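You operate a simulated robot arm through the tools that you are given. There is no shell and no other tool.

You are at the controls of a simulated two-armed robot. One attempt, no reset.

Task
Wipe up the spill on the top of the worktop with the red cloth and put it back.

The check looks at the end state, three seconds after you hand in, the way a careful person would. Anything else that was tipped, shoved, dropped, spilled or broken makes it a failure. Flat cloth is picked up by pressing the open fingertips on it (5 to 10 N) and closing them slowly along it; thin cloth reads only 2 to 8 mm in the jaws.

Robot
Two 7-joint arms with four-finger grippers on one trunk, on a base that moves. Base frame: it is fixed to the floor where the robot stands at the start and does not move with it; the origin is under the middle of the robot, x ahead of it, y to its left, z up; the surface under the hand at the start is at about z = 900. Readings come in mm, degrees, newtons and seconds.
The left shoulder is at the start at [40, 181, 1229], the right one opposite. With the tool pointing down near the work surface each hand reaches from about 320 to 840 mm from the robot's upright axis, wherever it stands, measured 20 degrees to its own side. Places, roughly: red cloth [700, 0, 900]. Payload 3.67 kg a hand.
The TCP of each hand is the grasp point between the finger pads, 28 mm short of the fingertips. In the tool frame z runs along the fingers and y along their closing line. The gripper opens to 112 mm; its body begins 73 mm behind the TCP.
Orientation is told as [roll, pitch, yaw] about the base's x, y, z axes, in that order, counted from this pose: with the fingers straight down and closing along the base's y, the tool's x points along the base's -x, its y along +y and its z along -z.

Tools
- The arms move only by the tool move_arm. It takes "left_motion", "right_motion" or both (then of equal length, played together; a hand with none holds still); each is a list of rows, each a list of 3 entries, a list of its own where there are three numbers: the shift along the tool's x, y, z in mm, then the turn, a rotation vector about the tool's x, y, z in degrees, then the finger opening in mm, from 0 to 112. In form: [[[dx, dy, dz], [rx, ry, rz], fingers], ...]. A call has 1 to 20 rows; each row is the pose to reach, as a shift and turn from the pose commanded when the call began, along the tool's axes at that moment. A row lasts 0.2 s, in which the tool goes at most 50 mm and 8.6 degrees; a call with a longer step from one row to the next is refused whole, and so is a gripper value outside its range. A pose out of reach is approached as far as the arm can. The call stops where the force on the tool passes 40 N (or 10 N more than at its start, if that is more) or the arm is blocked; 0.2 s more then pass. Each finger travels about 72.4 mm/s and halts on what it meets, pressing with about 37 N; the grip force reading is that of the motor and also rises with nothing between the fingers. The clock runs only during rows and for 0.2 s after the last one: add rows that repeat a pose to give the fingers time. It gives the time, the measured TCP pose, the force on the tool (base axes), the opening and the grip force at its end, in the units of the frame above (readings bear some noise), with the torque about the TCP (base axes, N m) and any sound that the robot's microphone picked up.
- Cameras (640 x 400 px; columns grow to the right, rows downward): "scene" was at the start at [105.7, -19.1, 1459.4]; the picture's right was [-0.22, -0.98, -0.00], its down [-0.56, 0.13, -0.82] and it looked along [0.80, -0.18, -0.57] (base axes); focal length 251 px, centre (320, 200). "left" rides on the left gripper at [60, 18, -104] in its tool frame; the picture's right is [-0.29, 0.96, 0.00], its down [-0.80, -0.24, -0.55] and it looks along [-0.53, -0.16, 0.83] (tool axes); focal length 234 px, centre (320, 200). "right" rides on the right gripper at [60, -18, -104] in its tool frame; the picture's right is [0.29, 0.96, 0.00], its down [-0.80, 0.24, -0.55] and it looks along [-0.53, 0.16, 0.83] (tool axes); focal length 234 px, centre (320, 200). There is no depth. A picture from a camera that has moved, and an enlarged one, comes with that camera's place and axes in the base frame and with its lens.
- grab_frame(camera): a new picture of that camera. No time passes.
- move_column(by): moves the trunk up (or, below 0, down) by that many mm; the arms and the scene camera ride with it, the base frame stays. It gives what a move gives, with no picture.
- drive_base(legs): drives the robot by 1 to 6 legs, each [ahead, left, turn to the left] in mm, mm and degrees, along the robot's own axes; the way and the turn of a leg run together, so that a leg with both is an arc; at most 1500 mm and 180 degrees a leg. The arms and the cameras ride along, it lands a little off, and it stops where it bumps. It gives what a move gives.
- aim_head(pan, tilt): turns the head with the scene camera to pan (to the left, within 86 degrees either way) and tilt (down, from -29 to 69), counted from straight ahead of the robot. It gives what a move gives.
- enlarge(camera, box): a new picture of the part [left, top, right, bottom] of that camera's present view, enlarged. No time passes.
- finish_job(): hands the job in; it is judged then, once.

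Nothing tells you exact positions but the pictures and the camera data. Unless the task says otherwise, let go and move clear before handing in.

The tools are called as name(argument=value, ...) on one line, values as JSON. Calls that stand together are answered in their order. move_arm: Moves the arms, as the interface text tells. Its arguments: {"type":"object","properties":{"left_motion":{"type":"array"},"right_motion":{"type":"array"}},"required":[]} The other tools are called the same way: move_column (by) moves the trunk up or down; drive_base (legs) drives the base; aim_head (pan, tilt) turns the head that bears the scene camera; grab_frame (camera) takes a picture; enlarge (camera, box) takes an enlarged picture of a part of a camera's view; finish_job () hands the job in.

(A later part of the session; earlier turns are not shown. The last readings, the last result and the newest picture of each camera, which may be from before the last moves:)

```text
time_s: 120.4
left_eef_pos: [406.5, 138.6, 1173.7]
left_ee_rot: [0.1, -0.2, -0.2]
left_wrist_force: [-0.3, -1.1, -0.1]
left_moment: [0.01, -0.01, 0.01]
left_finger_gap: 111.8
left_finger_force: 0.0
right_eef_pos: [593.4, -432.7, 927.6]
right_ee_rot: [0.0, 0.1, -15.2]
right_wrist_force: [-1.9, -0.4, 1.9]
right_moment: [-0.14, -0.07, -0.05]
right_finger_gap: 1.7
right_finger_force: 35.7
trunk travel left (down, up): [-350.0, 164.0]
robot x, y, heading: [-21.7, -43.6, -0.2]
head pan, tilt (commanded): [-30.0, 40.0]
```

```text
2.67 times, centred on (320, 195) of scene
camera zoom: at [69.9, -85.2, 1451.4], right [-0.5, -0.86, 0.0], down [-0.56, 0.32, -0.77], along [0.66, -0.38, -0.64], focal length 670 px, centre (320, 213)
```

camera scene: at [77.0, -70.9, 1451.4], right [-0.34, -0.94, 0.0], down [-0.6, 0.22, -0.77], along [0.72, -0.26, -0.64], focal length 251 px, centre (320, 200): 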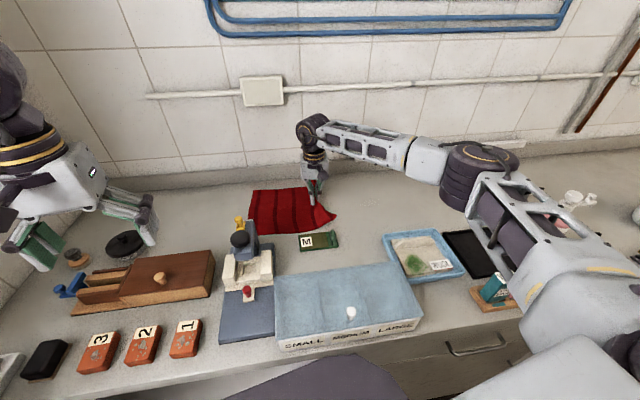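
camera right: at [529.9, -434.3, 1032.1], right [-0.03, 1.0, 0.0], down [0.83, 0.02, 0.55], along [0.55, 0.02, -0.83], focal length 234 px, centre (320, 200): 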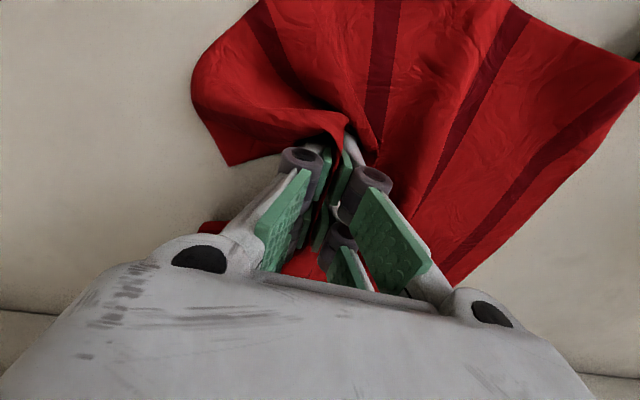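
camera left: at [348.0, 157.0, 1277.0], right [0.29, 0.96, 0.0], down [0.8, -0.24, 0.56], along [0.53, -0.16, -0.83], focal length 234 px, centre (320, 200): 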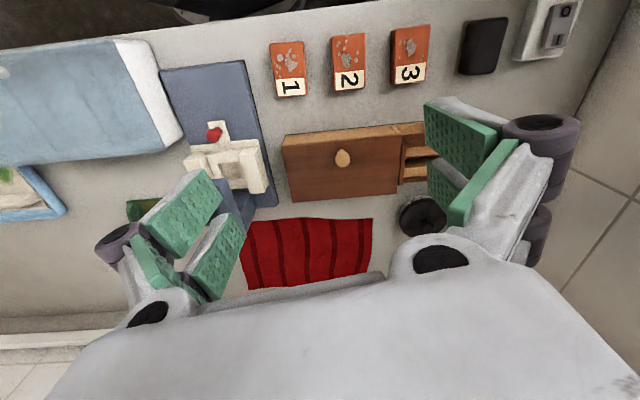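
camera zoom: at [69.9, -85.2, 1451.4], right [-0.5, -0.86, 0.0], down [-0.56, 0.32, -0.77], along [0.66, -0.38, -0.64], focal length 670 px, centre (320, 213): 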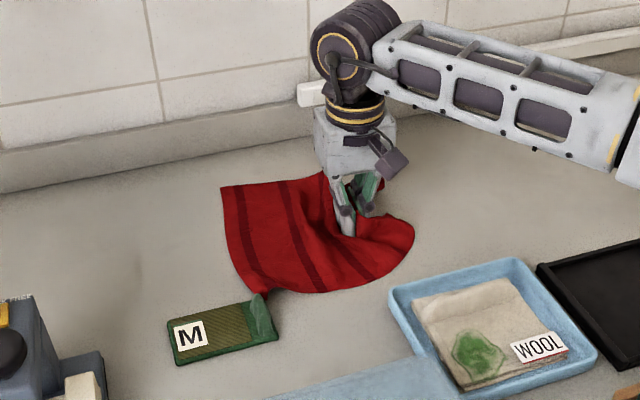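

Scrubbing has covered the whole area. Now I'll pull the cloth to the right over the spill, straightening it away from the M case, before lifting it to inspect the worktop.

move_arm(right_motion=[[[0, 0, -5], [0, 0, 0], 0], [[-10, -14, -8], [0, 0, 0], 0], [[-20, -28, -8], [0, 0, 0], 0], [[-30, -42, -8], [0, 0, 0], 0], [[-40, -56, -8], [0, 0, 0], 0], [[-50, -70, -8], [0, 0, 0], 0], [[-60, -84, -8], [0, 0, 0], 0], [[-70, -98, -8], [0, 0, 0], 0], [[-78, -110, -8], [0, 0, 0], 0], [[-78, -125, -8], [0, 0, 0], 0], [[-78, -140, -8], [0, 0, 0], 0]])

grab_frame(camera="scene")

enlarge(camera="scene", box=[220, 120, 460, 270])

grab_frame(camera="right")

```text
time_s: 122.8
left_eef_pos: [408.8, 137.8, 1173.8]
left_ee_rot: [0.0, -0.1, -0.2]
left_wrist_force: [0.4, 0.4, -0.7]
left_moment: [-0.02, 0.02, 0.04]
left_finger_gap: 111.8
left_finger_force: 0.1
right_eef_pos: [632.6, -588.0, 934.7]
right_ee_rot: [0.0, 0.1, -15.2]
right_wrist_force: [0.2, 1.5, 2.2]
right_moment: [-0.18, 0.07, -0.06]
right_finger_gap: 1.9
right_finger_force: 33.4
trunk travel left (down, up): [-350.0, 164.0]
robot x, y, heading: [-24.7, -41.7, 0.4]
head pan, tilt (commanded): [-30.0, 40.0]
```

```text
taken
camera scene: at [70.3, -85.1, 1451.4], right [-0.5, -0.86, 0.0], down [-0.56, 0.32, -0.77], along [0.66, -0.38, -0.64], focal length 251 px, centre (320, 200)
```

scene: 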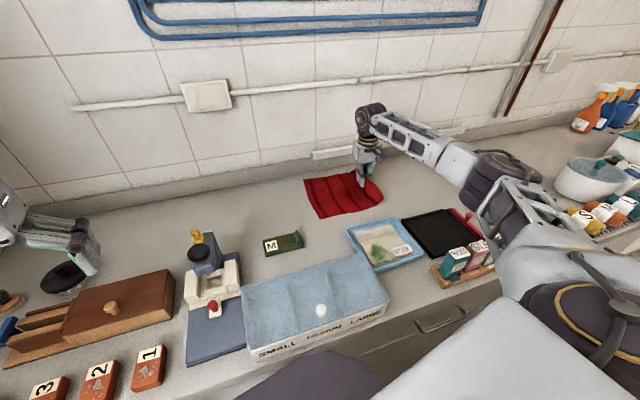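

```text
2.67 times, centred on (340, 195) of scene
camera zoom: at [70.3, -85.1, 1451.4], right [-0.5, -0.86, 0.0], down [-0.56, 0.32, -0.77], along [0.66, -0.38, -0.64], focal length 670 px, centre (267, 213)
```

zoom: 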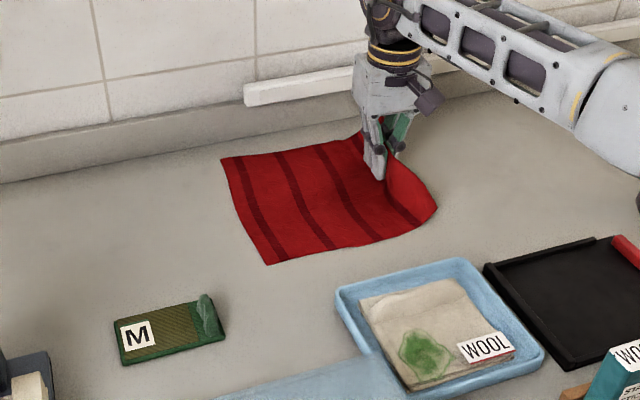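

```text
taken
camera right: at [570.2, -590.4, 1039.9], right [-0.03, 1.0, 0.0], down [0.83, 0.02, 0.55], along [0.55, 0.02, -0.83], focal length 234 px, centre (320, 200)
```

right: 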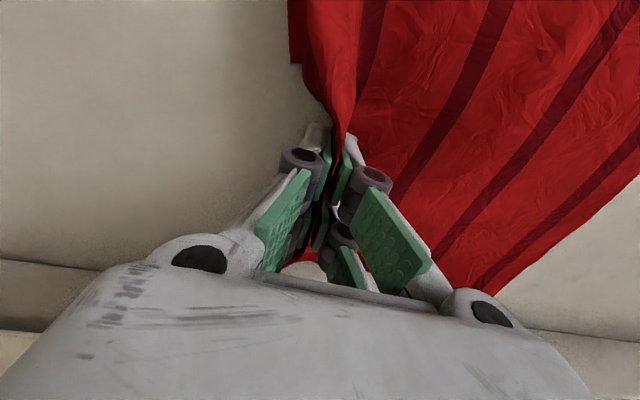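

The cloth is laid out flat past the M case. I'll lift it straight up so it hangs clear, and then inspect the spill spot.

move_arm(right_motion=[[[0, 0, -20], [0, 0, 0], 0], [[0, 0, -50], [0, 0, 0], 0], [[0, 0, -80], [0, 0, 0], 0], [[0, 0, -110], [0, 0, 0], 0], [[0, 0, -140], [0, 0, 0], 0], [[0, 0, -170], [0, 0, 0], 0], [[0, 0, -200], [0, 0, 0], 0], [[0, 0, -230], [0, 0, 0], 0], [[0, 0, -260], [0, 0, 0], 0], [[0, 0, -290], [0, 0, 0], 0], [[0, 0, -300], [0, 0, 0], 0], [[0, 0, -300], [0, 0, 0], 0]])

grab_frame(camera="scene")

enlarge(camera="scene", box=[290, 160, 390, 222])

enlarge(camera="scene", box=[320, 70, 480, 170])

```text
time_s: 125.4
left_eef_pos: [407.1, 138.7, 1174.2]
left_ee_rot: [0.1, -0.1, -0.2]
left_wrist_force: [-0.2, -0.4, -0.5]
left_moment: [0.02, -0.01, 0.0]
left_finger_gap: 111.9
left_finger_force: 0.0
right_eef_pos: [634.7, -588.3, 1234.8]
right_ee_rot: [-0.1, 0.1, -15.1]
right_wrist_force: [-0.6, -1.2, 0.6]
right_moment: [0.1, -0.03, 0.02]
right_finger_gap: 3.2
right_finger_force: 42.7
trunk travel left (down, up): [-350.0, 164.0]
robot x, y, heading: [-21.2, -45.0, 0.1]
head pan, tilt (commanded): [-30.0, 40.0]
```

```text
taken
camera scene: at [70.8, -85.0, 1451.4], right [-0.5, -0.86, 0.0], down [-0.56, 0.32, -0.77], along [0.66, -0.38, -0.64], focal length 251 px, centre (320, 200)
```

scene: 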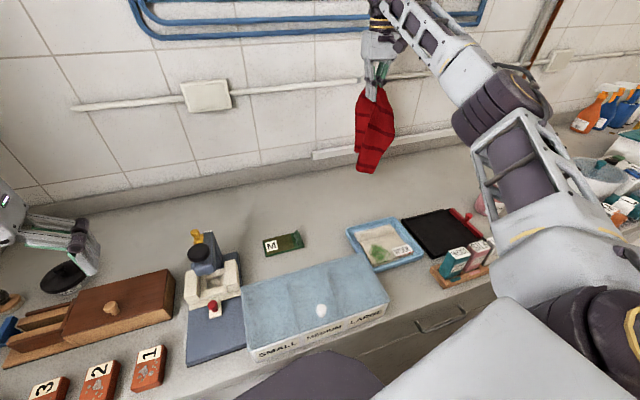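

```text
6.40 times, centred on (340, 191) of scene
camera zoom: at [70.8, -85.0, 1451.4], right [-0.5, -0.86, 0.0], down [-0.56, 0.32, -0.77], along [0.66, -0.38, -0.64], focal length 1607 px, centre (192, 258)
```

zoom: 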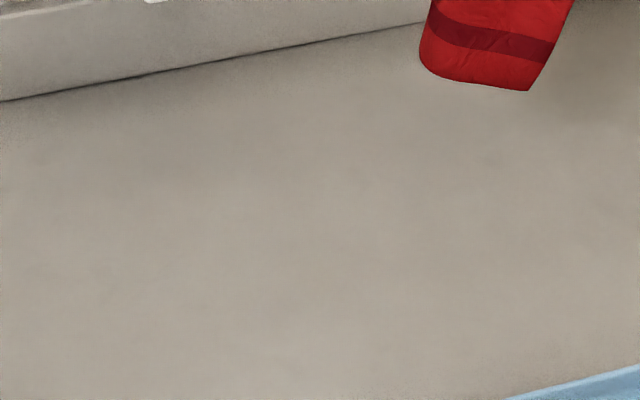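

```text
4.00 times, centred on (400, 120) of scene
camera zoom: at [70.8, -85.0, 1451.4], right [-0.5, -0.86, 0.0], down [-0.56, 0.32, -0.77], along [0.66, -0.38, -0.64], focal length 1005 px, centre (0, 520)
```

zoom: 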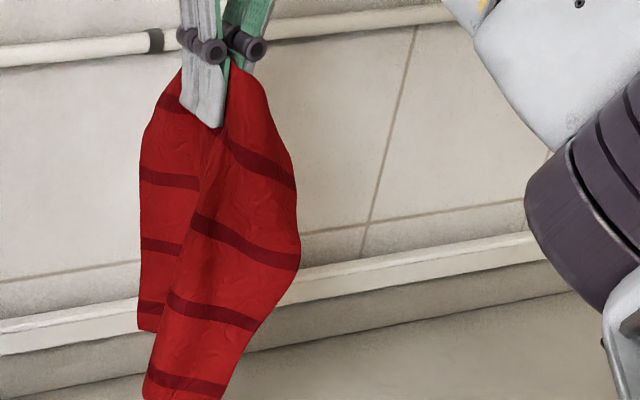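

The cloth hangs clear and I can't see the outline at the spot now. For a fair comparison I'll repeat the exact earlier view.

aim_head(pan=-36, tilt=40)

enlarge(camera="scene", box=[270, 160, 370, 222])

enlarge(camera="scene", box=[280, 170, 344, 210])

```text
time_s: 126.1
left_eef_pos: [407.8, 139.3, 1173.4]
left_ee_rot: [0.1, -0.1, -0.2]
left_wrist_force: [-0.1, 0.2, 0.9]
left_moment: [0.02, -0.02, 0.02]
left_finger_gap: 111.9
left_finger_force: 0.1
right_eef_pos: [634.6, -586.2, 1234.1]
right_ee_rot: [-0.1, 0.0, -15.2]
right_wrist_force: [0.4, 6.1, -4.3]
right_moment: [1.2, -0.2, -0.32]
right_finger_gap: 3.5
right_finger_force: 35.1
trunk travel left (down, up): [-350.0, 164.0]
robot x, y, heading: [-22.7, -44.1, -0.1]
head pan, tilt (commanded): [-36.0, 40.0]
```

```text
6.40 times, centred on (320, 191) of scene
camera zoom: at [65.8, -92.2, 1451.4], right [-0.59, -0.81, 0.0], down [-0.52, 0.38, -0.77], along [0.62, -0.45, -0.64], focal length 1607 px, centre (320, 258)
```

zoom: 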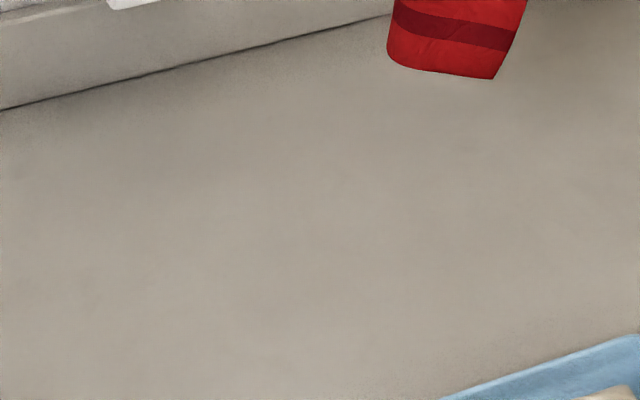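

```text
10.00 times, centred on (312, 190) of scene
camera zoom: at [65.8, -92.2, 1451.4], right [-0.59, -0.81, 0.0], down [-0.52, 0.38, -0.77], along [0.62, -0.45, -0.64], focal length 2512 px, centre (400, 300)
```

zoom: 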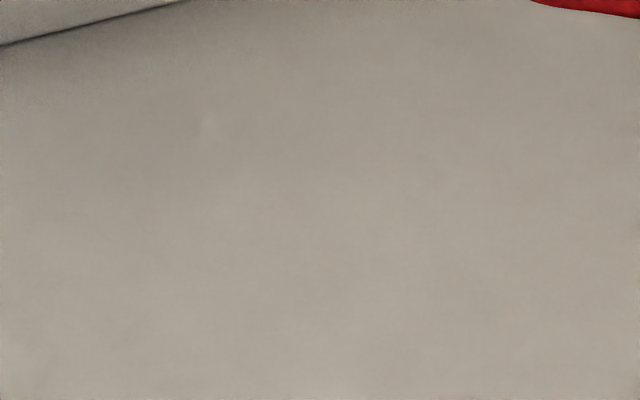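

The outline that was there before is gone in the identical view. I notice a small lighter spot near (719, -482) and an odd force reading, so I'll check both.

enlarge(camera="scene", box=[284, 170, 316, 190])

enlarge(camera="scene", box=[296, 190, 328, 210])

move_arm(right_motion=[[[0, 0, 0], [0, 0, 0], 0], [[0, 0, 0], [0, 0, 0], 0]])

grab_frame(camera="scene")

grab_frame(camera="right")

```text
16.00 times, centred on (300, 180) of scene
camera zoom: at [65.8, -92.2, 1451.4], right [-0.59, -0.81, 0.0], down [-0.52, 0.38, -0.77], along [0.62, -0.45, -0.64], focal length 4018 px, centre (640, 520)
```

zoom: 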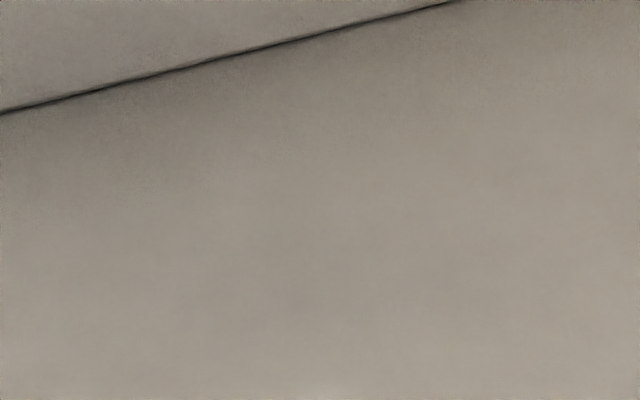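

```text
16.00 times, centred on (312, 200) of scene
camera zoom: at [65.8, -92.2, 1451.4], right [-0.59, -0.81, 0.0], down [-0.52, 0.38, -0.77], along [0.62, -0.45, -0.64], focal length 4018 px, centre (448, 200)
```

zoom: 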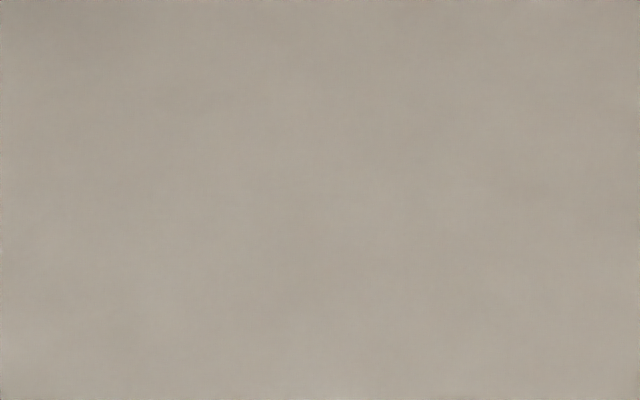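

```text
time_s: 126.7
left_eef_pos: [407.2, 139.1, 1173.3]
left_ee_rot: [0.0, -0.1, -0.2]
left_wrist_force: [-0.7, -0.7, -0.7]
left_moment: [-0.01, -0.03, -0.01]
left_finger_gap: 112.1
left_finger_force: 0.1
right_eef_pos: [634.9, -586.8, 1234.2]
right_ee_rot: [0.1, 0.2, -15.2]
right_wrist_force: [0.3, -0.5, 1.8]
right_moment: [-0.17, 0.08, -0.02]
right_finger_gap: 1.5
right_finger_force: 34.8
trunk travel left (down, up): [-350.0, 164.0]
robot x, y, heading: [-22.0, -43.1, -0.1]
head pan, tilt (commanded): [-36.0, 40.0]
```

```text
taken
camera scene: at [65.7, -92.3, 1451.4], right [-0.59, -0.81, 0.0], down [-0.52, 0.38, -0.77], along [0.62, -0.45, -0.64], focal length 251 px, centre (320, 200)
```

scene: 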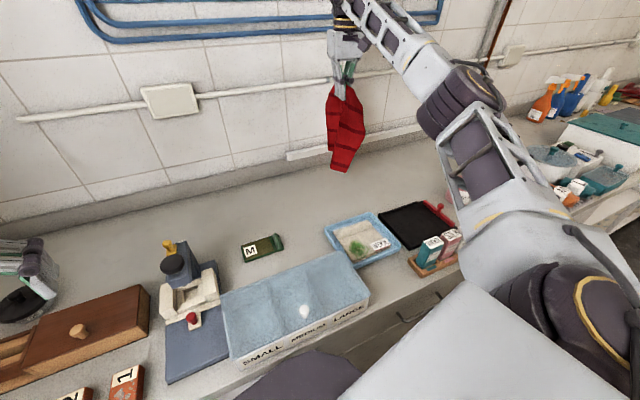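

```text
taken
camera right: at [571.7, -589.2, 1339.2], right [-0.03, 1.0, 0.0], down [0.83, 0.02, 0.55], along [0.55, 0.01, -0.83], focal length 234 px, centre (320, 200)
```

right: 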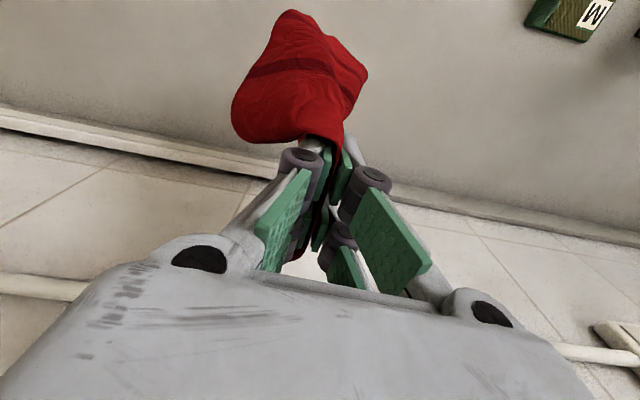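

The force is normal again and the spot is only surface mottling; the spill outline is gone. Next I'll carry the cloth back: raise it, move it behind the objects, and tuck the left hand inward so the base can shift left for reach.

move_arm(left_motion=[[[0, -10, 0], [0, 0, 0], 112], [[0, -22, 0], [0, 0, 0], 112], [[0, -34, 0], [0, 0, 0], 112], [[0, -46, 0], [0, 0, 0], 112], [[0, -58, 0], [0, 0, 0], 112], [[0, -60, 0], [0, 0, 0], 112], [[0, -60, 0], [0, 0, 0], 112], [[0, -60, 0], [0, 0, 0], 112]], right_motion=[[[0, 0, -20], [0, 0, 0], 0], [[-6, 20, -40], [0, 0, 0], 0], [[-14, 45, -40], [0, 0, 0], 0], [[-24, 70, -40], [0, 0, 0], 0], [[-33, 95, -40], [0, 0, 0], 0], [[-41, 120, -40], [0, 0, 0], 0], [[-48, 140, -40], [0, 0, 0], 0], [[-48, 148, -40], [0, 0, 0], 0]])

grab_frame(camera="scene")

```text
time_s: 128.5
left_eef_pos: [407.2, 78.8, 1174.5]
left_ee_rot: [0.0, -0.1, -0.2]
left_wrist_force: [0.1, -0.1, -0.5]
left_moment: [-0.01, 0.02, 0.0]
left_finger_gap: 111.8
left_finger_force: 0.1
right_eef_pos: [705.1, -448.4, 1273.0]
right_ee_rot: [0.0, 0.1, -15.3]
right_wrist_force: [1.3, 3.0, 3.4]
right_moment: [0.15, 0.07, -0.01]
right_finger_gap: 3.0
right_finger_force: 33.9
right hand out of reach, approached as far as the arm can: row 6, 7, 8
trunk travel left (down, up): [-350.0, 164.0]
robot x, y, heading: [-21.7, -42.1, 0.1]
head pan, tilt (commanded): [-36.0, 40.0]
```

```text
taken
camera scene: at [66.2, -91.5, 1451.4], right [-0.59, -0.81, 0.0], down [-0.52, 0.38, -0.77], along [0.62, -0.45, -0.64], focal length 251 px, centre (320, 200)
```

scene: 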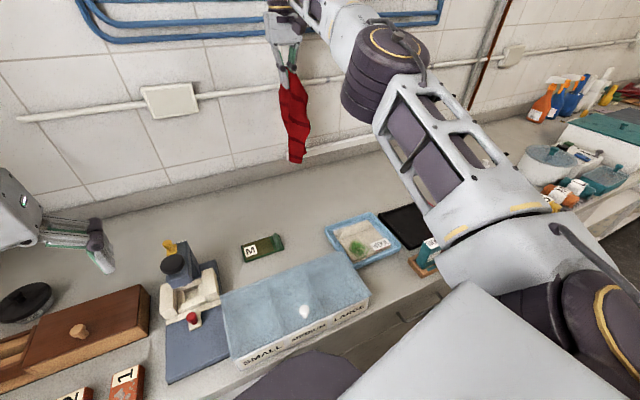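

At this height the arm is at its reach limit. Raising the trunk will give more reach, so I'll lift it 120 mm and then shift the base left and slightly ahead.

move_column(by=120)

drive_base(legs=[[18, 70, 0]])

aim_head(pan=-5, tilt=40)

grab_frame(camera="scene")

```text
time_s: 130.0
left_eef_pos: [406.1, 78.1, 1295.1]
left_ee_rot: [0.0, -0.1, -0.2]
left_wrist_force: [-0.3, 0.2, -0.1]
left_moment: [0.0, 0.01, -0.01]
left_finger_gap: 112.0
left_finger_force: 0.1
right_eef_pos: [704.6, -448.8, 1393.8]
right_ee_rot: [0.0, 0.2, -15.1]
right_wrist_force: [0.5, 0.6, -0.5]
right_moment: [-0.1, 0.01, 0.02]
right_finger_gap: 3.5
right_finger_force: 34.8
trunk travel left (down, up): [-470.0, 44.0]
robot x, y, heading: [-22.4, -45.2, -0.1]
head pan, tilt (commanded): [-36.0, 40.0]
```

```text
time_s: 131.0
left_eef_pos: [426.5, 149.8, 1295.5]
left_ee_rot: [0.0, 0.1, -0.1]
left_wrist_force: [0.9, 2.3, 0.5]
left_moment: [-0.19, 0.07, -0.01]
left_finger_gap: 112.2
left_finger_force: 0.0
right_eef_pos: [724.1, -377.0, 1393.0]
right_ee_rot: [-0.1, 0.1, -15.1]
right_wrist_force: [0.8, -0.6, 3.8]
right_moment: [0.03, 0.05, 0.01]
right_finger_gap: 3.5
right_finger_force: 36.6
trunk travel left (down, up): [-470.0, 44.0]
robot x, y, heading: [-2.3, 24.4, -0.1]
head pan, tilt (commanded): [-36.0, 40.0]
```

```text
time_s: 132.0
left_eef_pos: [424.1, 148.3, 1295.7]
left_ee_rot: [0.0, -0.2, -0.2]
left_wrist_force: [0.6, -0.8, 0.6]
left_moment: [0.0, -0.03, 0.01]
left_finger_gap: 111.8
left_finger_force: 0.1
right_eef_pos: [722.7, -378.3, 1393.7]
right_ee_rot: [0.1, 0.0, -15.0]
right_wrist_force: [0.3, -1.3, 1.7]
right_moment: [0.1, -0.02, 0.01]
right_finger_gap: 2.1
right_finger_force: 37.4
trunk travel left (down, up): [-470.0, 44.0]
robot x, y, heading: [-5.8, 23.7, 0.2]
head pan, tilt (commanded): [-5.0, 40.0]
```

```text
taken
camera scene: at [99.8, 20.0, 1572.7], right [-0.09, -1.0, 0.0], down [-0.64, 0.06, -0.77], along [0.76, -0.07, -0.64], focal length 251 px, centre (320, 200)
```

scene: 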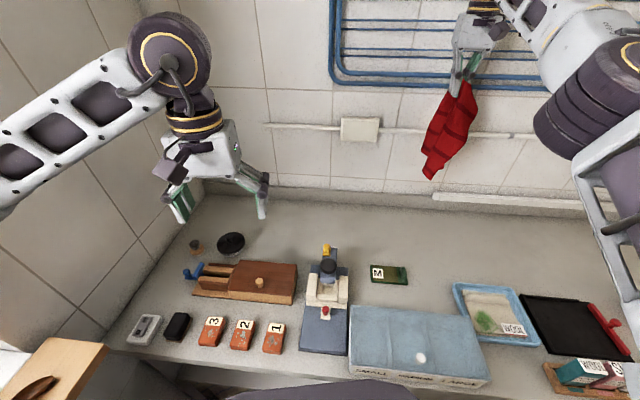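

The base has shifted left without contact. Now I'll carry the hanging cloth slowly over to its old place, keeping it behind the press.

move_arm(right_motion=[[[4.5, 22, 4], [0, 0, 0], 0], [[9, 44, 8], [0, 0, 0], 0], [[13.5, 66, 14], [0, 0, 0], 0], [[18, 88, 20], [0, 0, 0], 0], [[22.5, 110, 27], [0, 0, 0], 0], [[27, 132, 34], [0, 0, 0], 0], [[31.5, 154, 41], [0, 0, 0], 0], [[36, 176, 48], [0, 0, 0], 0], [[40.5, 198, 55], [0, 0, 0], 0], [[45, 220, 62], [0, 0, 0], 0], [[49.5, 242, 69], [0, 0, 0], 0], [[54, 264, 76], [0, 0, 0], 0], [[58.5, 286, 83], [0, 0, 0], 0], [[63, 308, 90], [0, 0, 0], 0], [[67.5, 330, 97], [0, 0, 0], 0], [[72, 352, 104], [0, 0, 0], 0], [[76.5, 374, 111], [0, 0, 0], 0], [[81, 396, 118], [0, 0, 0], 0], [[85.5, 418, 125], [0, 0, 0], 0], [[90, 438, 130], [0, 0, 0], 0]])

grab_frame(camera="scene")

grab_frame(camera="left")

```text
time_s: 136.2
left_eef_pos: [424.8, 149.4, 1295.5]
left_ee_rot: [-0.1, -0.2, -0.1]
left_wrist_force: [0.5, 0.9, 0.8]
left_moment: [-0.06, -0.02, -0.02]
left_finger_gap: 112.0
left_finger_force: 0.0
right_eef_pos: [720.6, 50.6, 1259.7]
right_ee_rot: [-0.1, -0.1, -15.2]
right_wrist_force: [-0.3, 0.4, 0.4]
right_moment: [0.02, -0.01, 0.05]
right_finger_gap: 3.1
right_finger_force: 35.5
right hand out of reach, approached as far as the arm can: row 16, 17, 18, 19, 20
trunk travel left (down, up): [-470.0, 44.0]
robot x, y, heading: [-4.6, 27.3, -0.2]
head pan, tilt (commanded): [-5.0, 40.0]
```

```text
taken
camera scene: at [98.1, 21.5, 1572.8], right [-0.09, -1.0, 0.0], down [-0.64, 0.06, -0.77], along [0.76, -0.07, -0.64], focal length 251 px, centre (320, 200)
```

scene: 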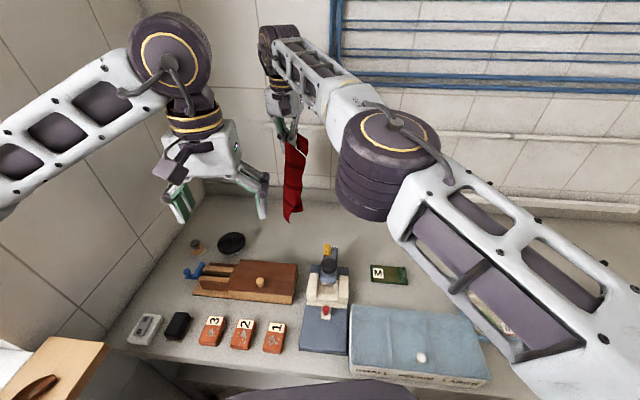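

```text
taken
camera left: at [363.0, 168.4, 1399.2], right [0.29, 0.96, 0.0], down [0.8, -0.24, 0.56], along [0.53, -0.16, -0.83], focal length 234 px, centre (320, 200)
```

left: 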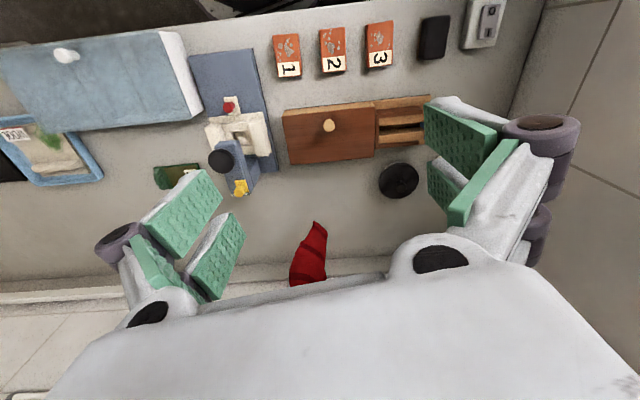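

The cloth hangs over its old place at (720, 50), the arm's limit here. I'll lower it until its lower end reaches the worktop.

move_arm(right_motion=[[[0, 0, 10], [0, 0, 0], 0], [[0, 0, 20], [0, 0, 0], 0], [[0, 0, 30], [0, 0, 0], 0], [[0, 0, 40], [0, 0, 0], 0], [[0, 0, 50], [0, 0, 0], 0], [[0, 0, 60], [0, 0, 0], 0], [[0, 0, 70], [0, 0, 0], 0]])

grab_frame(camera="scene")

enlarge(camera="scene", box=[220, 110, 380, 270])

enlarge(camera="left", box=[220, 150, 440, 288])

```text
time_s: 137.8
left_eef_pos: [424.3, 149.0, 1295.4]
left_ee_rot: [0.0, -0.1, -0.1]
left_wrist_force: [-0.2, -0.1, -0.7]
left_moment: [-0.01, -0.01, -0.01]
left_finger_gap: 111.9
left_finger_force: 0.0
right_eef_pos: [729.4, 50.8, 1198.1]
right_ee_rot: [-0.1, 0.2, -15.1]
right_wrist_force: [-0.2, 0.0, -0.6]
right_moment: [-0.02, 0.0, 0.02]
right_finger_gap: 3.0
right_finger_force: 36.3
right hand out of reach, approached as far as the arm can: row 2, 3, 4, 5, 6, 7
trunk travel left (down, up): [-470.0, 44.0]
robot x, y, heading: [-0.3, 27.9, 0.1]
head pan, tilt (commanded): [-5.0, 40.0]
```

```text
taken
camera scene: at [100.5, 20.7, 1572.6], right [-0.09, -1.0, 0.0], down [-0.64, 0.06, -0.77], along [0.76, -0.07, -0.64], focal length 251 px, centre (320, 200)
```

scene: 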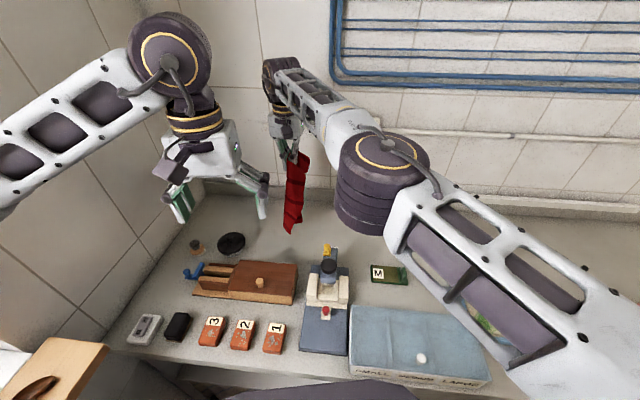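

```text
2.50 times, centred on (300, 190) of scene
camera zoom: at [100.5, 20.7, 1572.6], right [-0.09, -1.0, 0.0], down [-0.64, 0.06, -0.77], along [0.76, -0.07, -0.64], focal length 628 px, centre (370, 225)
```

zoom: 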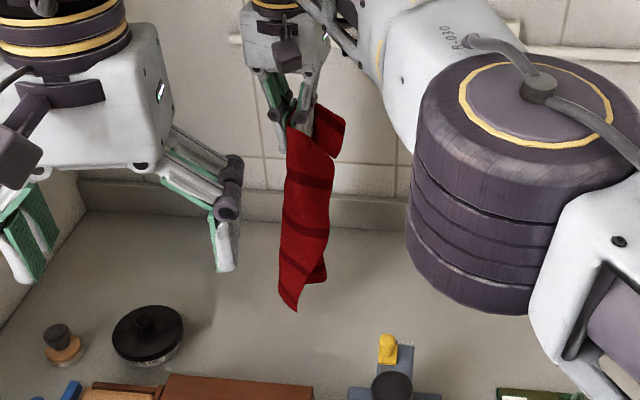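

```text
2.90 times, centred on (330, 219) of left
camera zoom: at [365.0, 167.8, 1398.7], right [0.29, 0.96, 0.0], down [0.8, -0.24, 0.56], along [0.53, -0.16, -0.83], focal length 679 px, centre (291, 145)
```

zoom: 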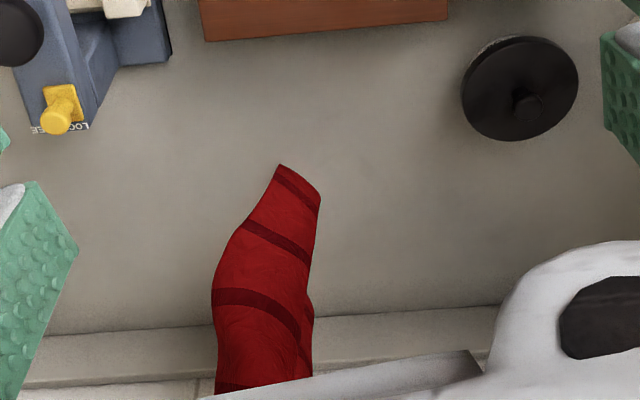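

The cloth's lower end is about to touch. I'll now lay it down by moving right while lowering, turning the hand square, first half.

move_arm(right_motion=[[[4, -13, 14], [0, 0, 0], 0], [[7.6, -25.8, 28], [0, 0, 0], 0], [[5, -37, 40], [0, 0, -1], 0], [[2.7, -48.9, 51], [0, 0, -2], 0], [[0, -60, 62], [0, 0, -3], 0], [[-2.1, -71.9, 74], [0, 0, -4], 0], [[-4.5, -83, 86], [0, 0, -5], 0], [[-6.9, -95, 97], [0, 0, -6], 0], [[-9, -106, 108], [0, 0, -6.5], 0], [[-11.8, -118, 120], [0, 0, -7], 0]])

enlarge(camera="scene", box=[220, 110, 380, 270])

enlarge(camera="left", box=[180, 130, 440, 292])

```text
time_s: 140.0
left_eef_pos: [425.1, 149.0, 1295.7]
left_ee_rot: [0.0, -0.1, -0.1]
left_wrist_force: [0.0, 0.4, 0.0]
left_moment: [0.01, -0.03, 0.0]
left_finger_gap: 111.7
left_finger_force: 0.1
right_eef_pos: [751.4, -0.8, 1135.5]
right_ee_rot: [-0.1, 0.2, -8.5]
right_wrist_force: [0.5, -0.6, -2.3]
right_moment: [0.08, 0.0, 0.0]
right_finger_gap: 4.0
right_finger_force: 40.5
right hand out of reach, approached as far as the arm can: row 1, 2, 3, 4, 5, 6, 7, 8, 9, 10
trunk travel left (down, up): [-470.0, 44.0]
robot x, y, heading: [-3.7, 28.7, -0.3]
head pan, tilt (commanded): [-5.0, 40.0]
```

```text
2.50 times, centred on (300, 190) of scene
camera zoom: at [100.1, 20.3, 1572.7], right [-0.09, -1.0, 0.0], down [-0.64, 0.06, -0.77], along [0.76, -0.07, -0.64], focal length 628 px, centre (370, 225)
```

zoom: 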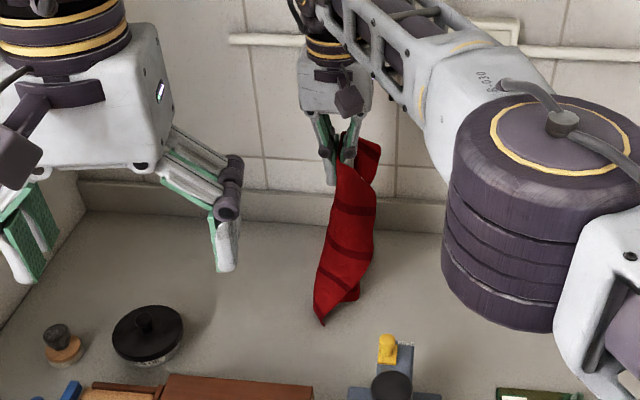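

```text
2.46 times, centred on (310, 211) of left
camera zoom: at [364.7, 167.4, 1398.8], right [0.29, 0.96, 0.0], down [0.8, -0.24, 0.56], along [0.53, -0.16, -0.83], focal length 576 px, centre (345, 173)
```

zoom: 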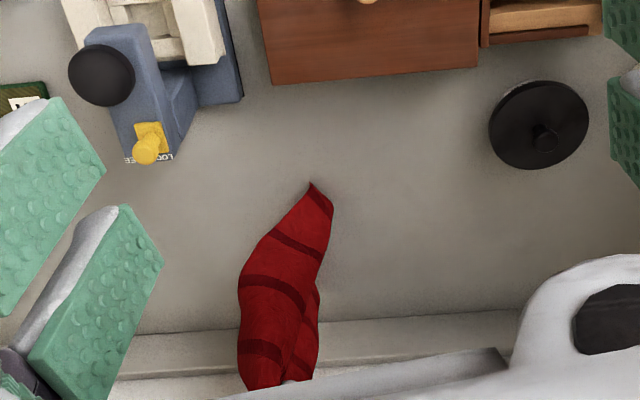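

The hand lags its commanded path near the reach limit. I'll hold briefly to see where it settles.

move_arm(right_motion=[[[0, 0, 0], [0, 0, 0], 0], [[0, 0, 0], [0, 0, 0], 0], [[0, 0, 0], [0, 0, 0], 0]])

```text
time_s: 140.8
left_eef_pos: [424.6, 149.6, 1295.2]
left_ee_rot: [0.0, -0.1, -0.2]
left_wrist_force: [-0.5, -1.1, -0.1]
left_moment: [0.01, 0.0, 0.02]
left_finger_gap: 112.0
left_finger_force: 0.1
right_eef_pos: [751.6, 0.1, 1134.8]
right_ee_rot: [-0.1, 0.3, -8.5]
right_wrist_force: [0.3, 0.5, -0.1]
right_moment: [0.18, 0.05, -0.04]
right_finger_gap: 3.2
right_finger_force: 42.7
trunk travel left (down, up): [-470.0, 44.0]
robot x, y, heading: [-4.9, 26.2, -0.1]
head pan, tilt (commanded): [-5.0, 40.0]
```

It holds at (751, 0, 1135) with about 65 mm of cloth on the worktop. I'll continue laying more slowly, 10 mm per step.

move_arm(right_motion=[[[-0.2, -10.3, 10], [0, 0, -0.4], 0], [[-0.4, -20.6, 20], [0, 0, -0.8], 0], [[-0.7, -30.8, 30], [0, 0, -1.2], 0], [[-0.9, -41.1, 40], [0, 0, -1.6], 0], [[-1.1, -51.4, 50], [0, 0, -2], 0], [[-1.3, -61.7, 60], [0, 0, -2.4], 0], [[-1.5, -72, 70], [0, 0, -2.8], 0], [[-1.8, -82.2, 80], [0, 0, -3.2], 0], [[-2, -92.5, 90], [0, 0, -3.6], 0], [[-2.2, -102.8, 100], [0, 0, -4], 0]])

grab_frame(camera="scene")

enlarge(camera="scene", box=[240, 110, 400, 270])

enlarge(camera="left", box=[180, 130, 440, 292])

```text
time_s: 143.0
left_eef_pos: [424.9, 149.8, 1295.6]
left_ee_rot: [-0.1, -0.1, -0.1]
left_wrist_force: [0.4, 0.4, -0.1]
left_moment: [0.0, -0.03, 0.02]
left_finger_gap: 111.8
left_finger_force: 0.1
right_eef_pos: [768.0, -84.8, 1039.3]
right_ee_rot: [-0.1, 0.1, -4.3]
right_wrist_force: [-0.3, -0.6, 0.6]
right_moment: [-0.11, 0.0, 0.02]
right_finger_gap: 3.2
right_finger_force: 35.0
right hand out of reach, approached as far as the arm can: row 1, 2, 3, 4, 5, 6, 7, 8, 9, 10
trunk travel left (down, up): [-470.0, 44.0]
robot x, y, heading: [-5.0, 24.0, -0.0]
head pan, tilt (commanded): [-5.0, 40.0]
```

```text
taken
camera scene: at [100.2, 20.4, 1572.6], right [-0.09, -1.0, 0.0], down [-0.64, 0.06, -0.77], along [0.76, -0.07, -0.64], focal length 251 px, centre (320, 200)
```

scene: 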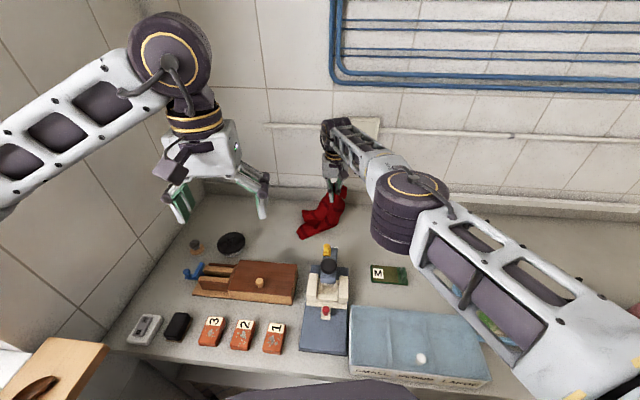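

```text
2.50 times, centred on (320, 190) of scene
camera zoom: at [100.2, 20.4, 1572.6], right [-0.09, -1.0, 0.0], down [-0.64, 0.06, -0.77], along [0.76, -0.07, -0.64], focal length 628 px, centre (320, 225)
```

zoom: 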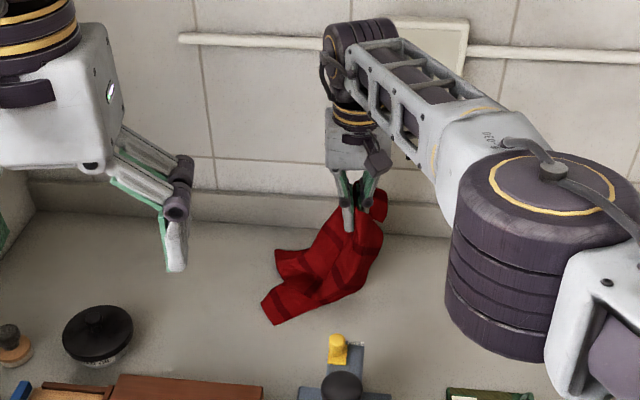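

```text
2.46 times, centred on (310, 211) of left
camera zoom: at [364.8, 167.4, 1398.8], right [0.29, 0.96, 0.0], down [0.8, -0.24, 0.56], along [0.53, -0.16, -0.83], focal length 576 px, centre (345, 173)
```

zoom: 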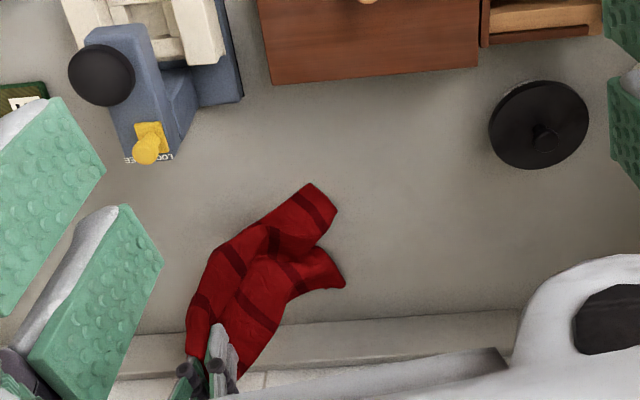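

The cloth is coming down with its far corners splaying apart. I'll continue lowering and moving right, bringing the hand nearer in x.

move_arm(right_motion=[[[3, -10, 10], [0, 0, 0], 0], [[6, -20, 20], [0, 0, 0], 0], [[9, -30, 30], [0, 0, 0], 0], [[12, -40, 40], [0, 0, 0], 0], [[15, -50, 50], [0, 0, 0], 0], [[18, -60, 60], [0, 0, 0], 0], [[21, -70, 70], [0, 0, 0], 0], [[24, -80, 78], [0, 0, 0], 0], [[27, -90, 86], [0, 0, 0], 0], [[30, -100, 92], [0, 0, 0], 0], [[32, -108, 96], [0, 0, 0], 0]])

enlarge(camera="scene", box=[240, 110, 400, 270])

enlarge(camera="left", box=[180, 130, 440, 292])

```text
time_s: 145.4
left_eef_pos: [424.2, 148.8, 1295.4]
left_ee_rot: [0.0, -0.1, -0.2]
left_wrist_force: [0.2, -0.4, 1.0]
left_moment: [-0.02, 0.01, -0.01]
left_finger_gap: 111.9
left_finger_force: 0.0
right_eef_pos: [767.4, -164.2, 967.2]
right_ee_rot: [-0.2, 0.1, -4.0]
right_wrist_force: [-0.1, -1.4, 0.9]
right_moment: [0.04, 0.01, 0.02]
right_finger_gap: 3.1
right_finger_force: 35.8
right hand out of reach, approached as far as the arm can: row 1, 2, 3, 4, 5, 6, 7, 8, 9, 10, 11
trunk travel left (down, up): [-470.0, 44.0]
robot x, y, heading: [-6.9, 29.3, 0.0]
head pan, tilt (commanded): [-5.0, 40.0]
```

```text
2.50 times, centred on (320, 190) of scene
camera zoom: at [100.1, 20.5, 1572.6], right [-0.09, -1.0, 0.0], down [-0.64, 0.06, -0.77], along [0.76, -0.07, -0.64], focal length 628 px, centre (320, 225)
```

zoom: 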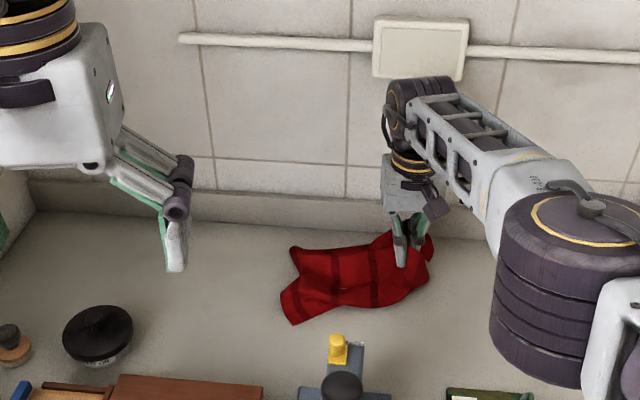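

```text
2.46 times, centred on (310, 211) of left
camera zoom: at [364.7, 167.5, 1398.8], right [0.29, 0.96, 0.0], down [0.8, -0.24, 0.56], along [0.53, -0.16, -0.83], focal length 576 px, centre (345, 173)
```

zoom: 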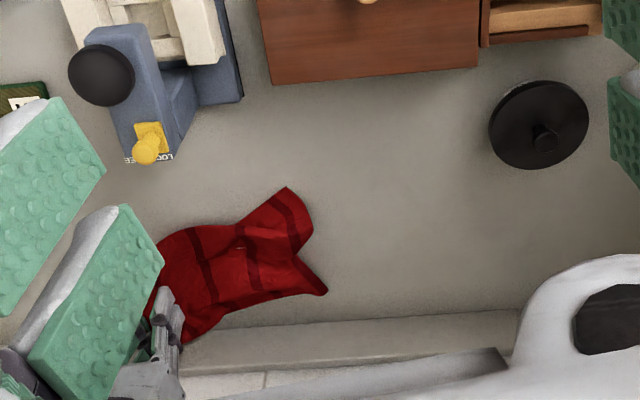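

It's lying down nicely with the far corners spread. I'll lower the last bit toward the worktop.

move_arm(right_motion=[[[5, -4, 6], [0, 0, 0], 0], [[10, -8, 12], [0, 0, 0], 0], [[15, -12, 18], [0, 0, 0], 0], [[20, -16, 22], [0, 0, 0], 0], [[25, -20, 26], [0, 0, 0], 0], [[25, -20, 26], [0, 0, 0], 0], [[25, -20, 26], [0, 0, 0], 0]])

enlarge(camera="left", box=[100, 130, 440, 342])

grab_frame(camera="right")

```text
time_s: 147.0
left_eef_pos: [424.4, 149.8, 1296.2]
left_ee_rot: [0.0, 0.0, -0.1]
left_wrist_force: [-1.1, 0.0, -0.6]
left_moment: [-0.02, 0.01, -0.02]
left_finger_gap: 111.7
left_finger_force: 0.1
right_eef_pos: [739.9, -182.3, 939.1]
right_ee_rot: [-0.1, 0.1, -4.1]
right_wrist_force: [0.5, -1.7, 1.3]
right_moment: [0.11, 0.03, 0.02]
right_finger_gap: 2.6
right_finger_force: 39.2
right hand out of reach, approached as far as the arm can: row 1, 2
trunk travel left (down, up): [-470.0, 44.0]
robot x, y, heading: [-4.7, 27.0, -0.2]
head pan, tilt (commanded): [-5.0, 40.0]
```

```text
1.88 times, centred on (270, 236) of left
camera zoom: at [364.7, 168.1, 1398.7], right [0.29, 0.96, 0.0], down [0.8, -0.24, 0.56], along [0.53, -0.16, -0.83], focal length 441 px, centre (414, 132)
```

zoom: 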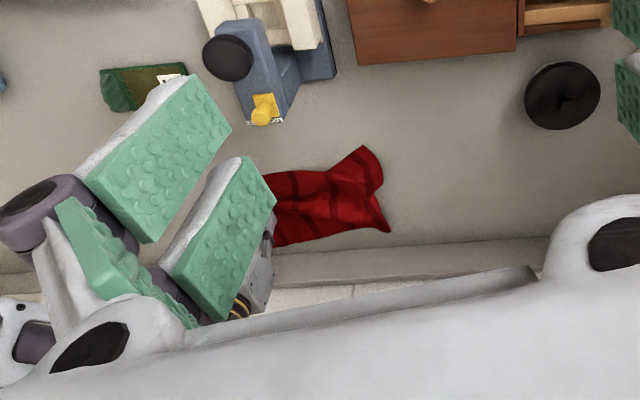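

```text
taken
camera right: at [679.8, -195.9, 1044.3], right [-0.22, 0.98, 0.0], down [0.81, 0.18, 0.55], along [0.54, 0.12, -0.83], focal length 234 px, centre (320, 200)
```

right: 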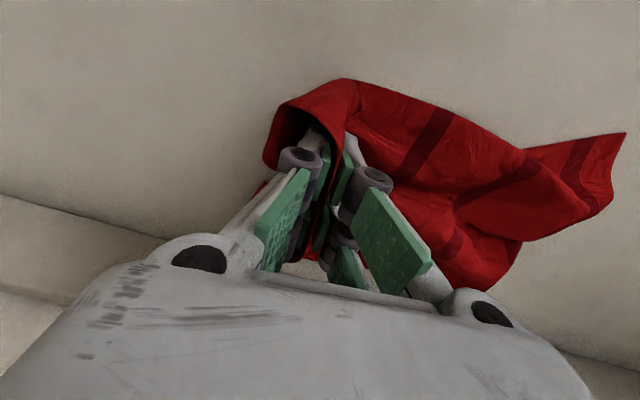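

Now the grip is low and in-range again at (740, -182, 939). I'll look at the cloth's layout before releasing.

enlarge(camera="scene", box=[240, 130, 440, 255])

grab_frame(camera="scene")

```text
3.20 times, centred on (340, 192) of scene
camera zoom: at [100.1, 21.2, 1572.6], right [-0.09, -1.0, 0.0], down [-0.64, 0.06, -0.77], along [0.76, -0.07, -0.64], focal length 804 px, centre (256, 224)
```

zoom: 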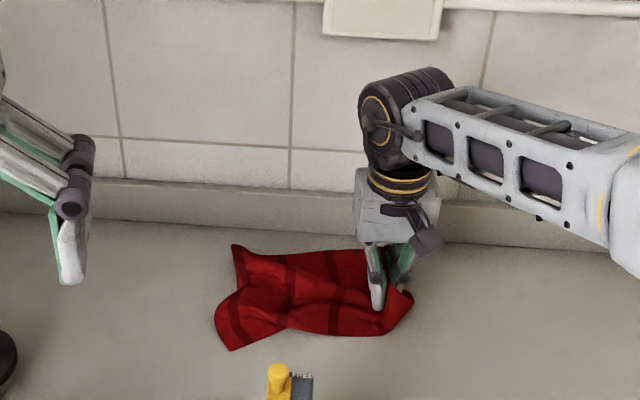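

```text
taken
camera scene: at [100.1, 21.2, 1572.6], right [-0.09, -1.0, 0.0], down [-0.64, 0.06, -0.77], along [0.76, -0.07, -0.64], focal length 251 px, centre (320, 200)
```

scene: 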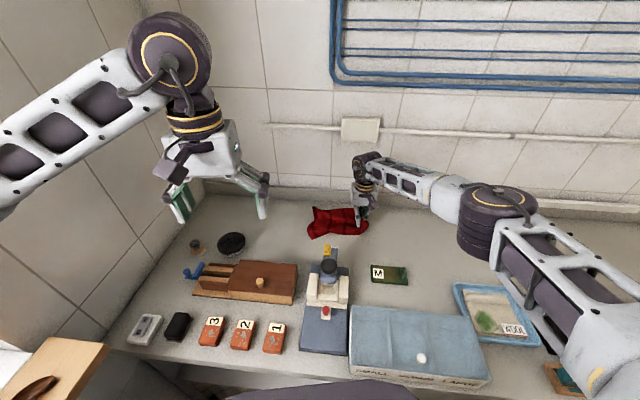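

The cloth's left edge now runs from about (860,-17) to (686,-5), so it still sits roughly 110–150 mm too far right. I'll let go with the right hand here, then pull the cloth left by its left edge with the left hand. First I release gently and rise straight up.

move_arm(right_motion=[[[0, 0, 4], [0, 0, 0], 0], [[0, 0, 7], [0, 0, 0], 0], [[0, 0, 7], [0, 0, 0], 6], [[0, 0, 7], [0, 0, 0], 14], [[0, 0, 7], [0, 0, 0], 22], [[0, 0, 7], [0, 0, 0], 28], [[0, 0, 0], [0, 0, 0], 28], [[0, 0, -12], [0, 0, 0], 28], [[0, 0, -30], [0, 0, 0], 28], [[0, 0, -55], [0, 0, 0], 28], [[0, 0, -80], [0, 0, 0], 28], [[0, 0, -110], [0, 0, 0], 28]])

enlarge(camera="scene", box=[240, 130, 440, 255])

grab_frame(camera="right")

```text
time_s: 149.6
left_eef_pos: [424.1, 149.6, 1295.8]
left_ee_rot: [0.0, -0.2, -0.2]
left_wrist_force: [0.6, 0.0, 0.1]
left_moment: [0.0, -0.01, 0.01]
left_finger_gap: 112.1
left_finger_force: 0.0
right_eef_pos: [738.2, -181.9, 1051.6]
right_ee_rot: [-0.1, -0.1, -4.1]
right_wrist_force: [-0.8, 0.8, 0.5]
right_moment: [-0.01, 0.04, 0.0]
right_finger_gap: 27.9
right_finger_force: 0.0
trunk travel left (down, up): [-470.0, 44.0]
robot x, y, heading: [-5.0, 25.3, -0.0]
head pan, tilt (commanded): [-5.0, 40.0]
```

```text
3.20 times, centred on (340, 192) of scene
camera zoom: at [99.6, 20.7, 1572.7], right [-0.09, -1.0, 0.0], down [-0.64, 0.06, -0.77], along [0.76, -0.07, -0.64], focal length 804 px, centre (256, 224)
```

zoom: 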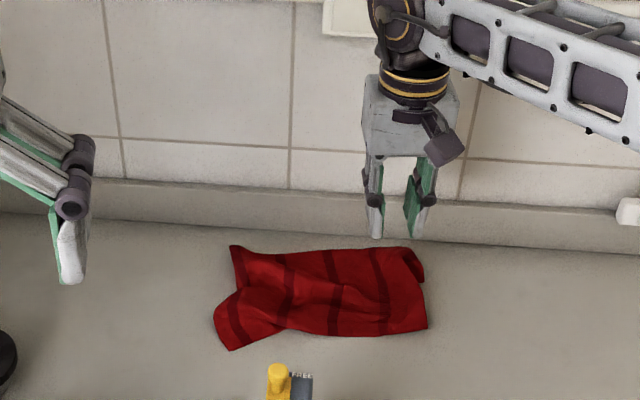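

```text
taken
camera right: at [677.4, -196.0, 1155.8], right [-0.22, 0.98, 0.0], down [0.81, 0.18, 0.55], along [0.54, 0.12, -0.83], focal length 234 px, centre (320, 200)
```

right: 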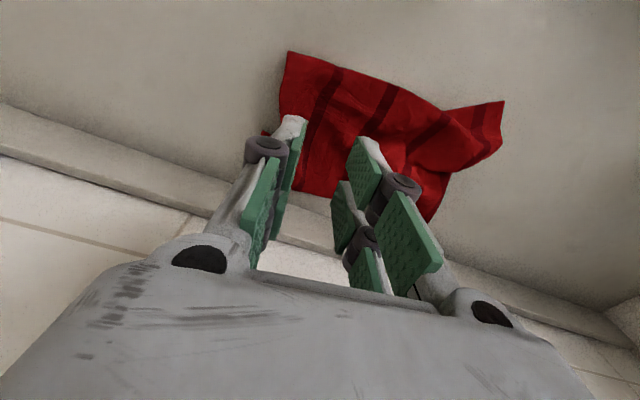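

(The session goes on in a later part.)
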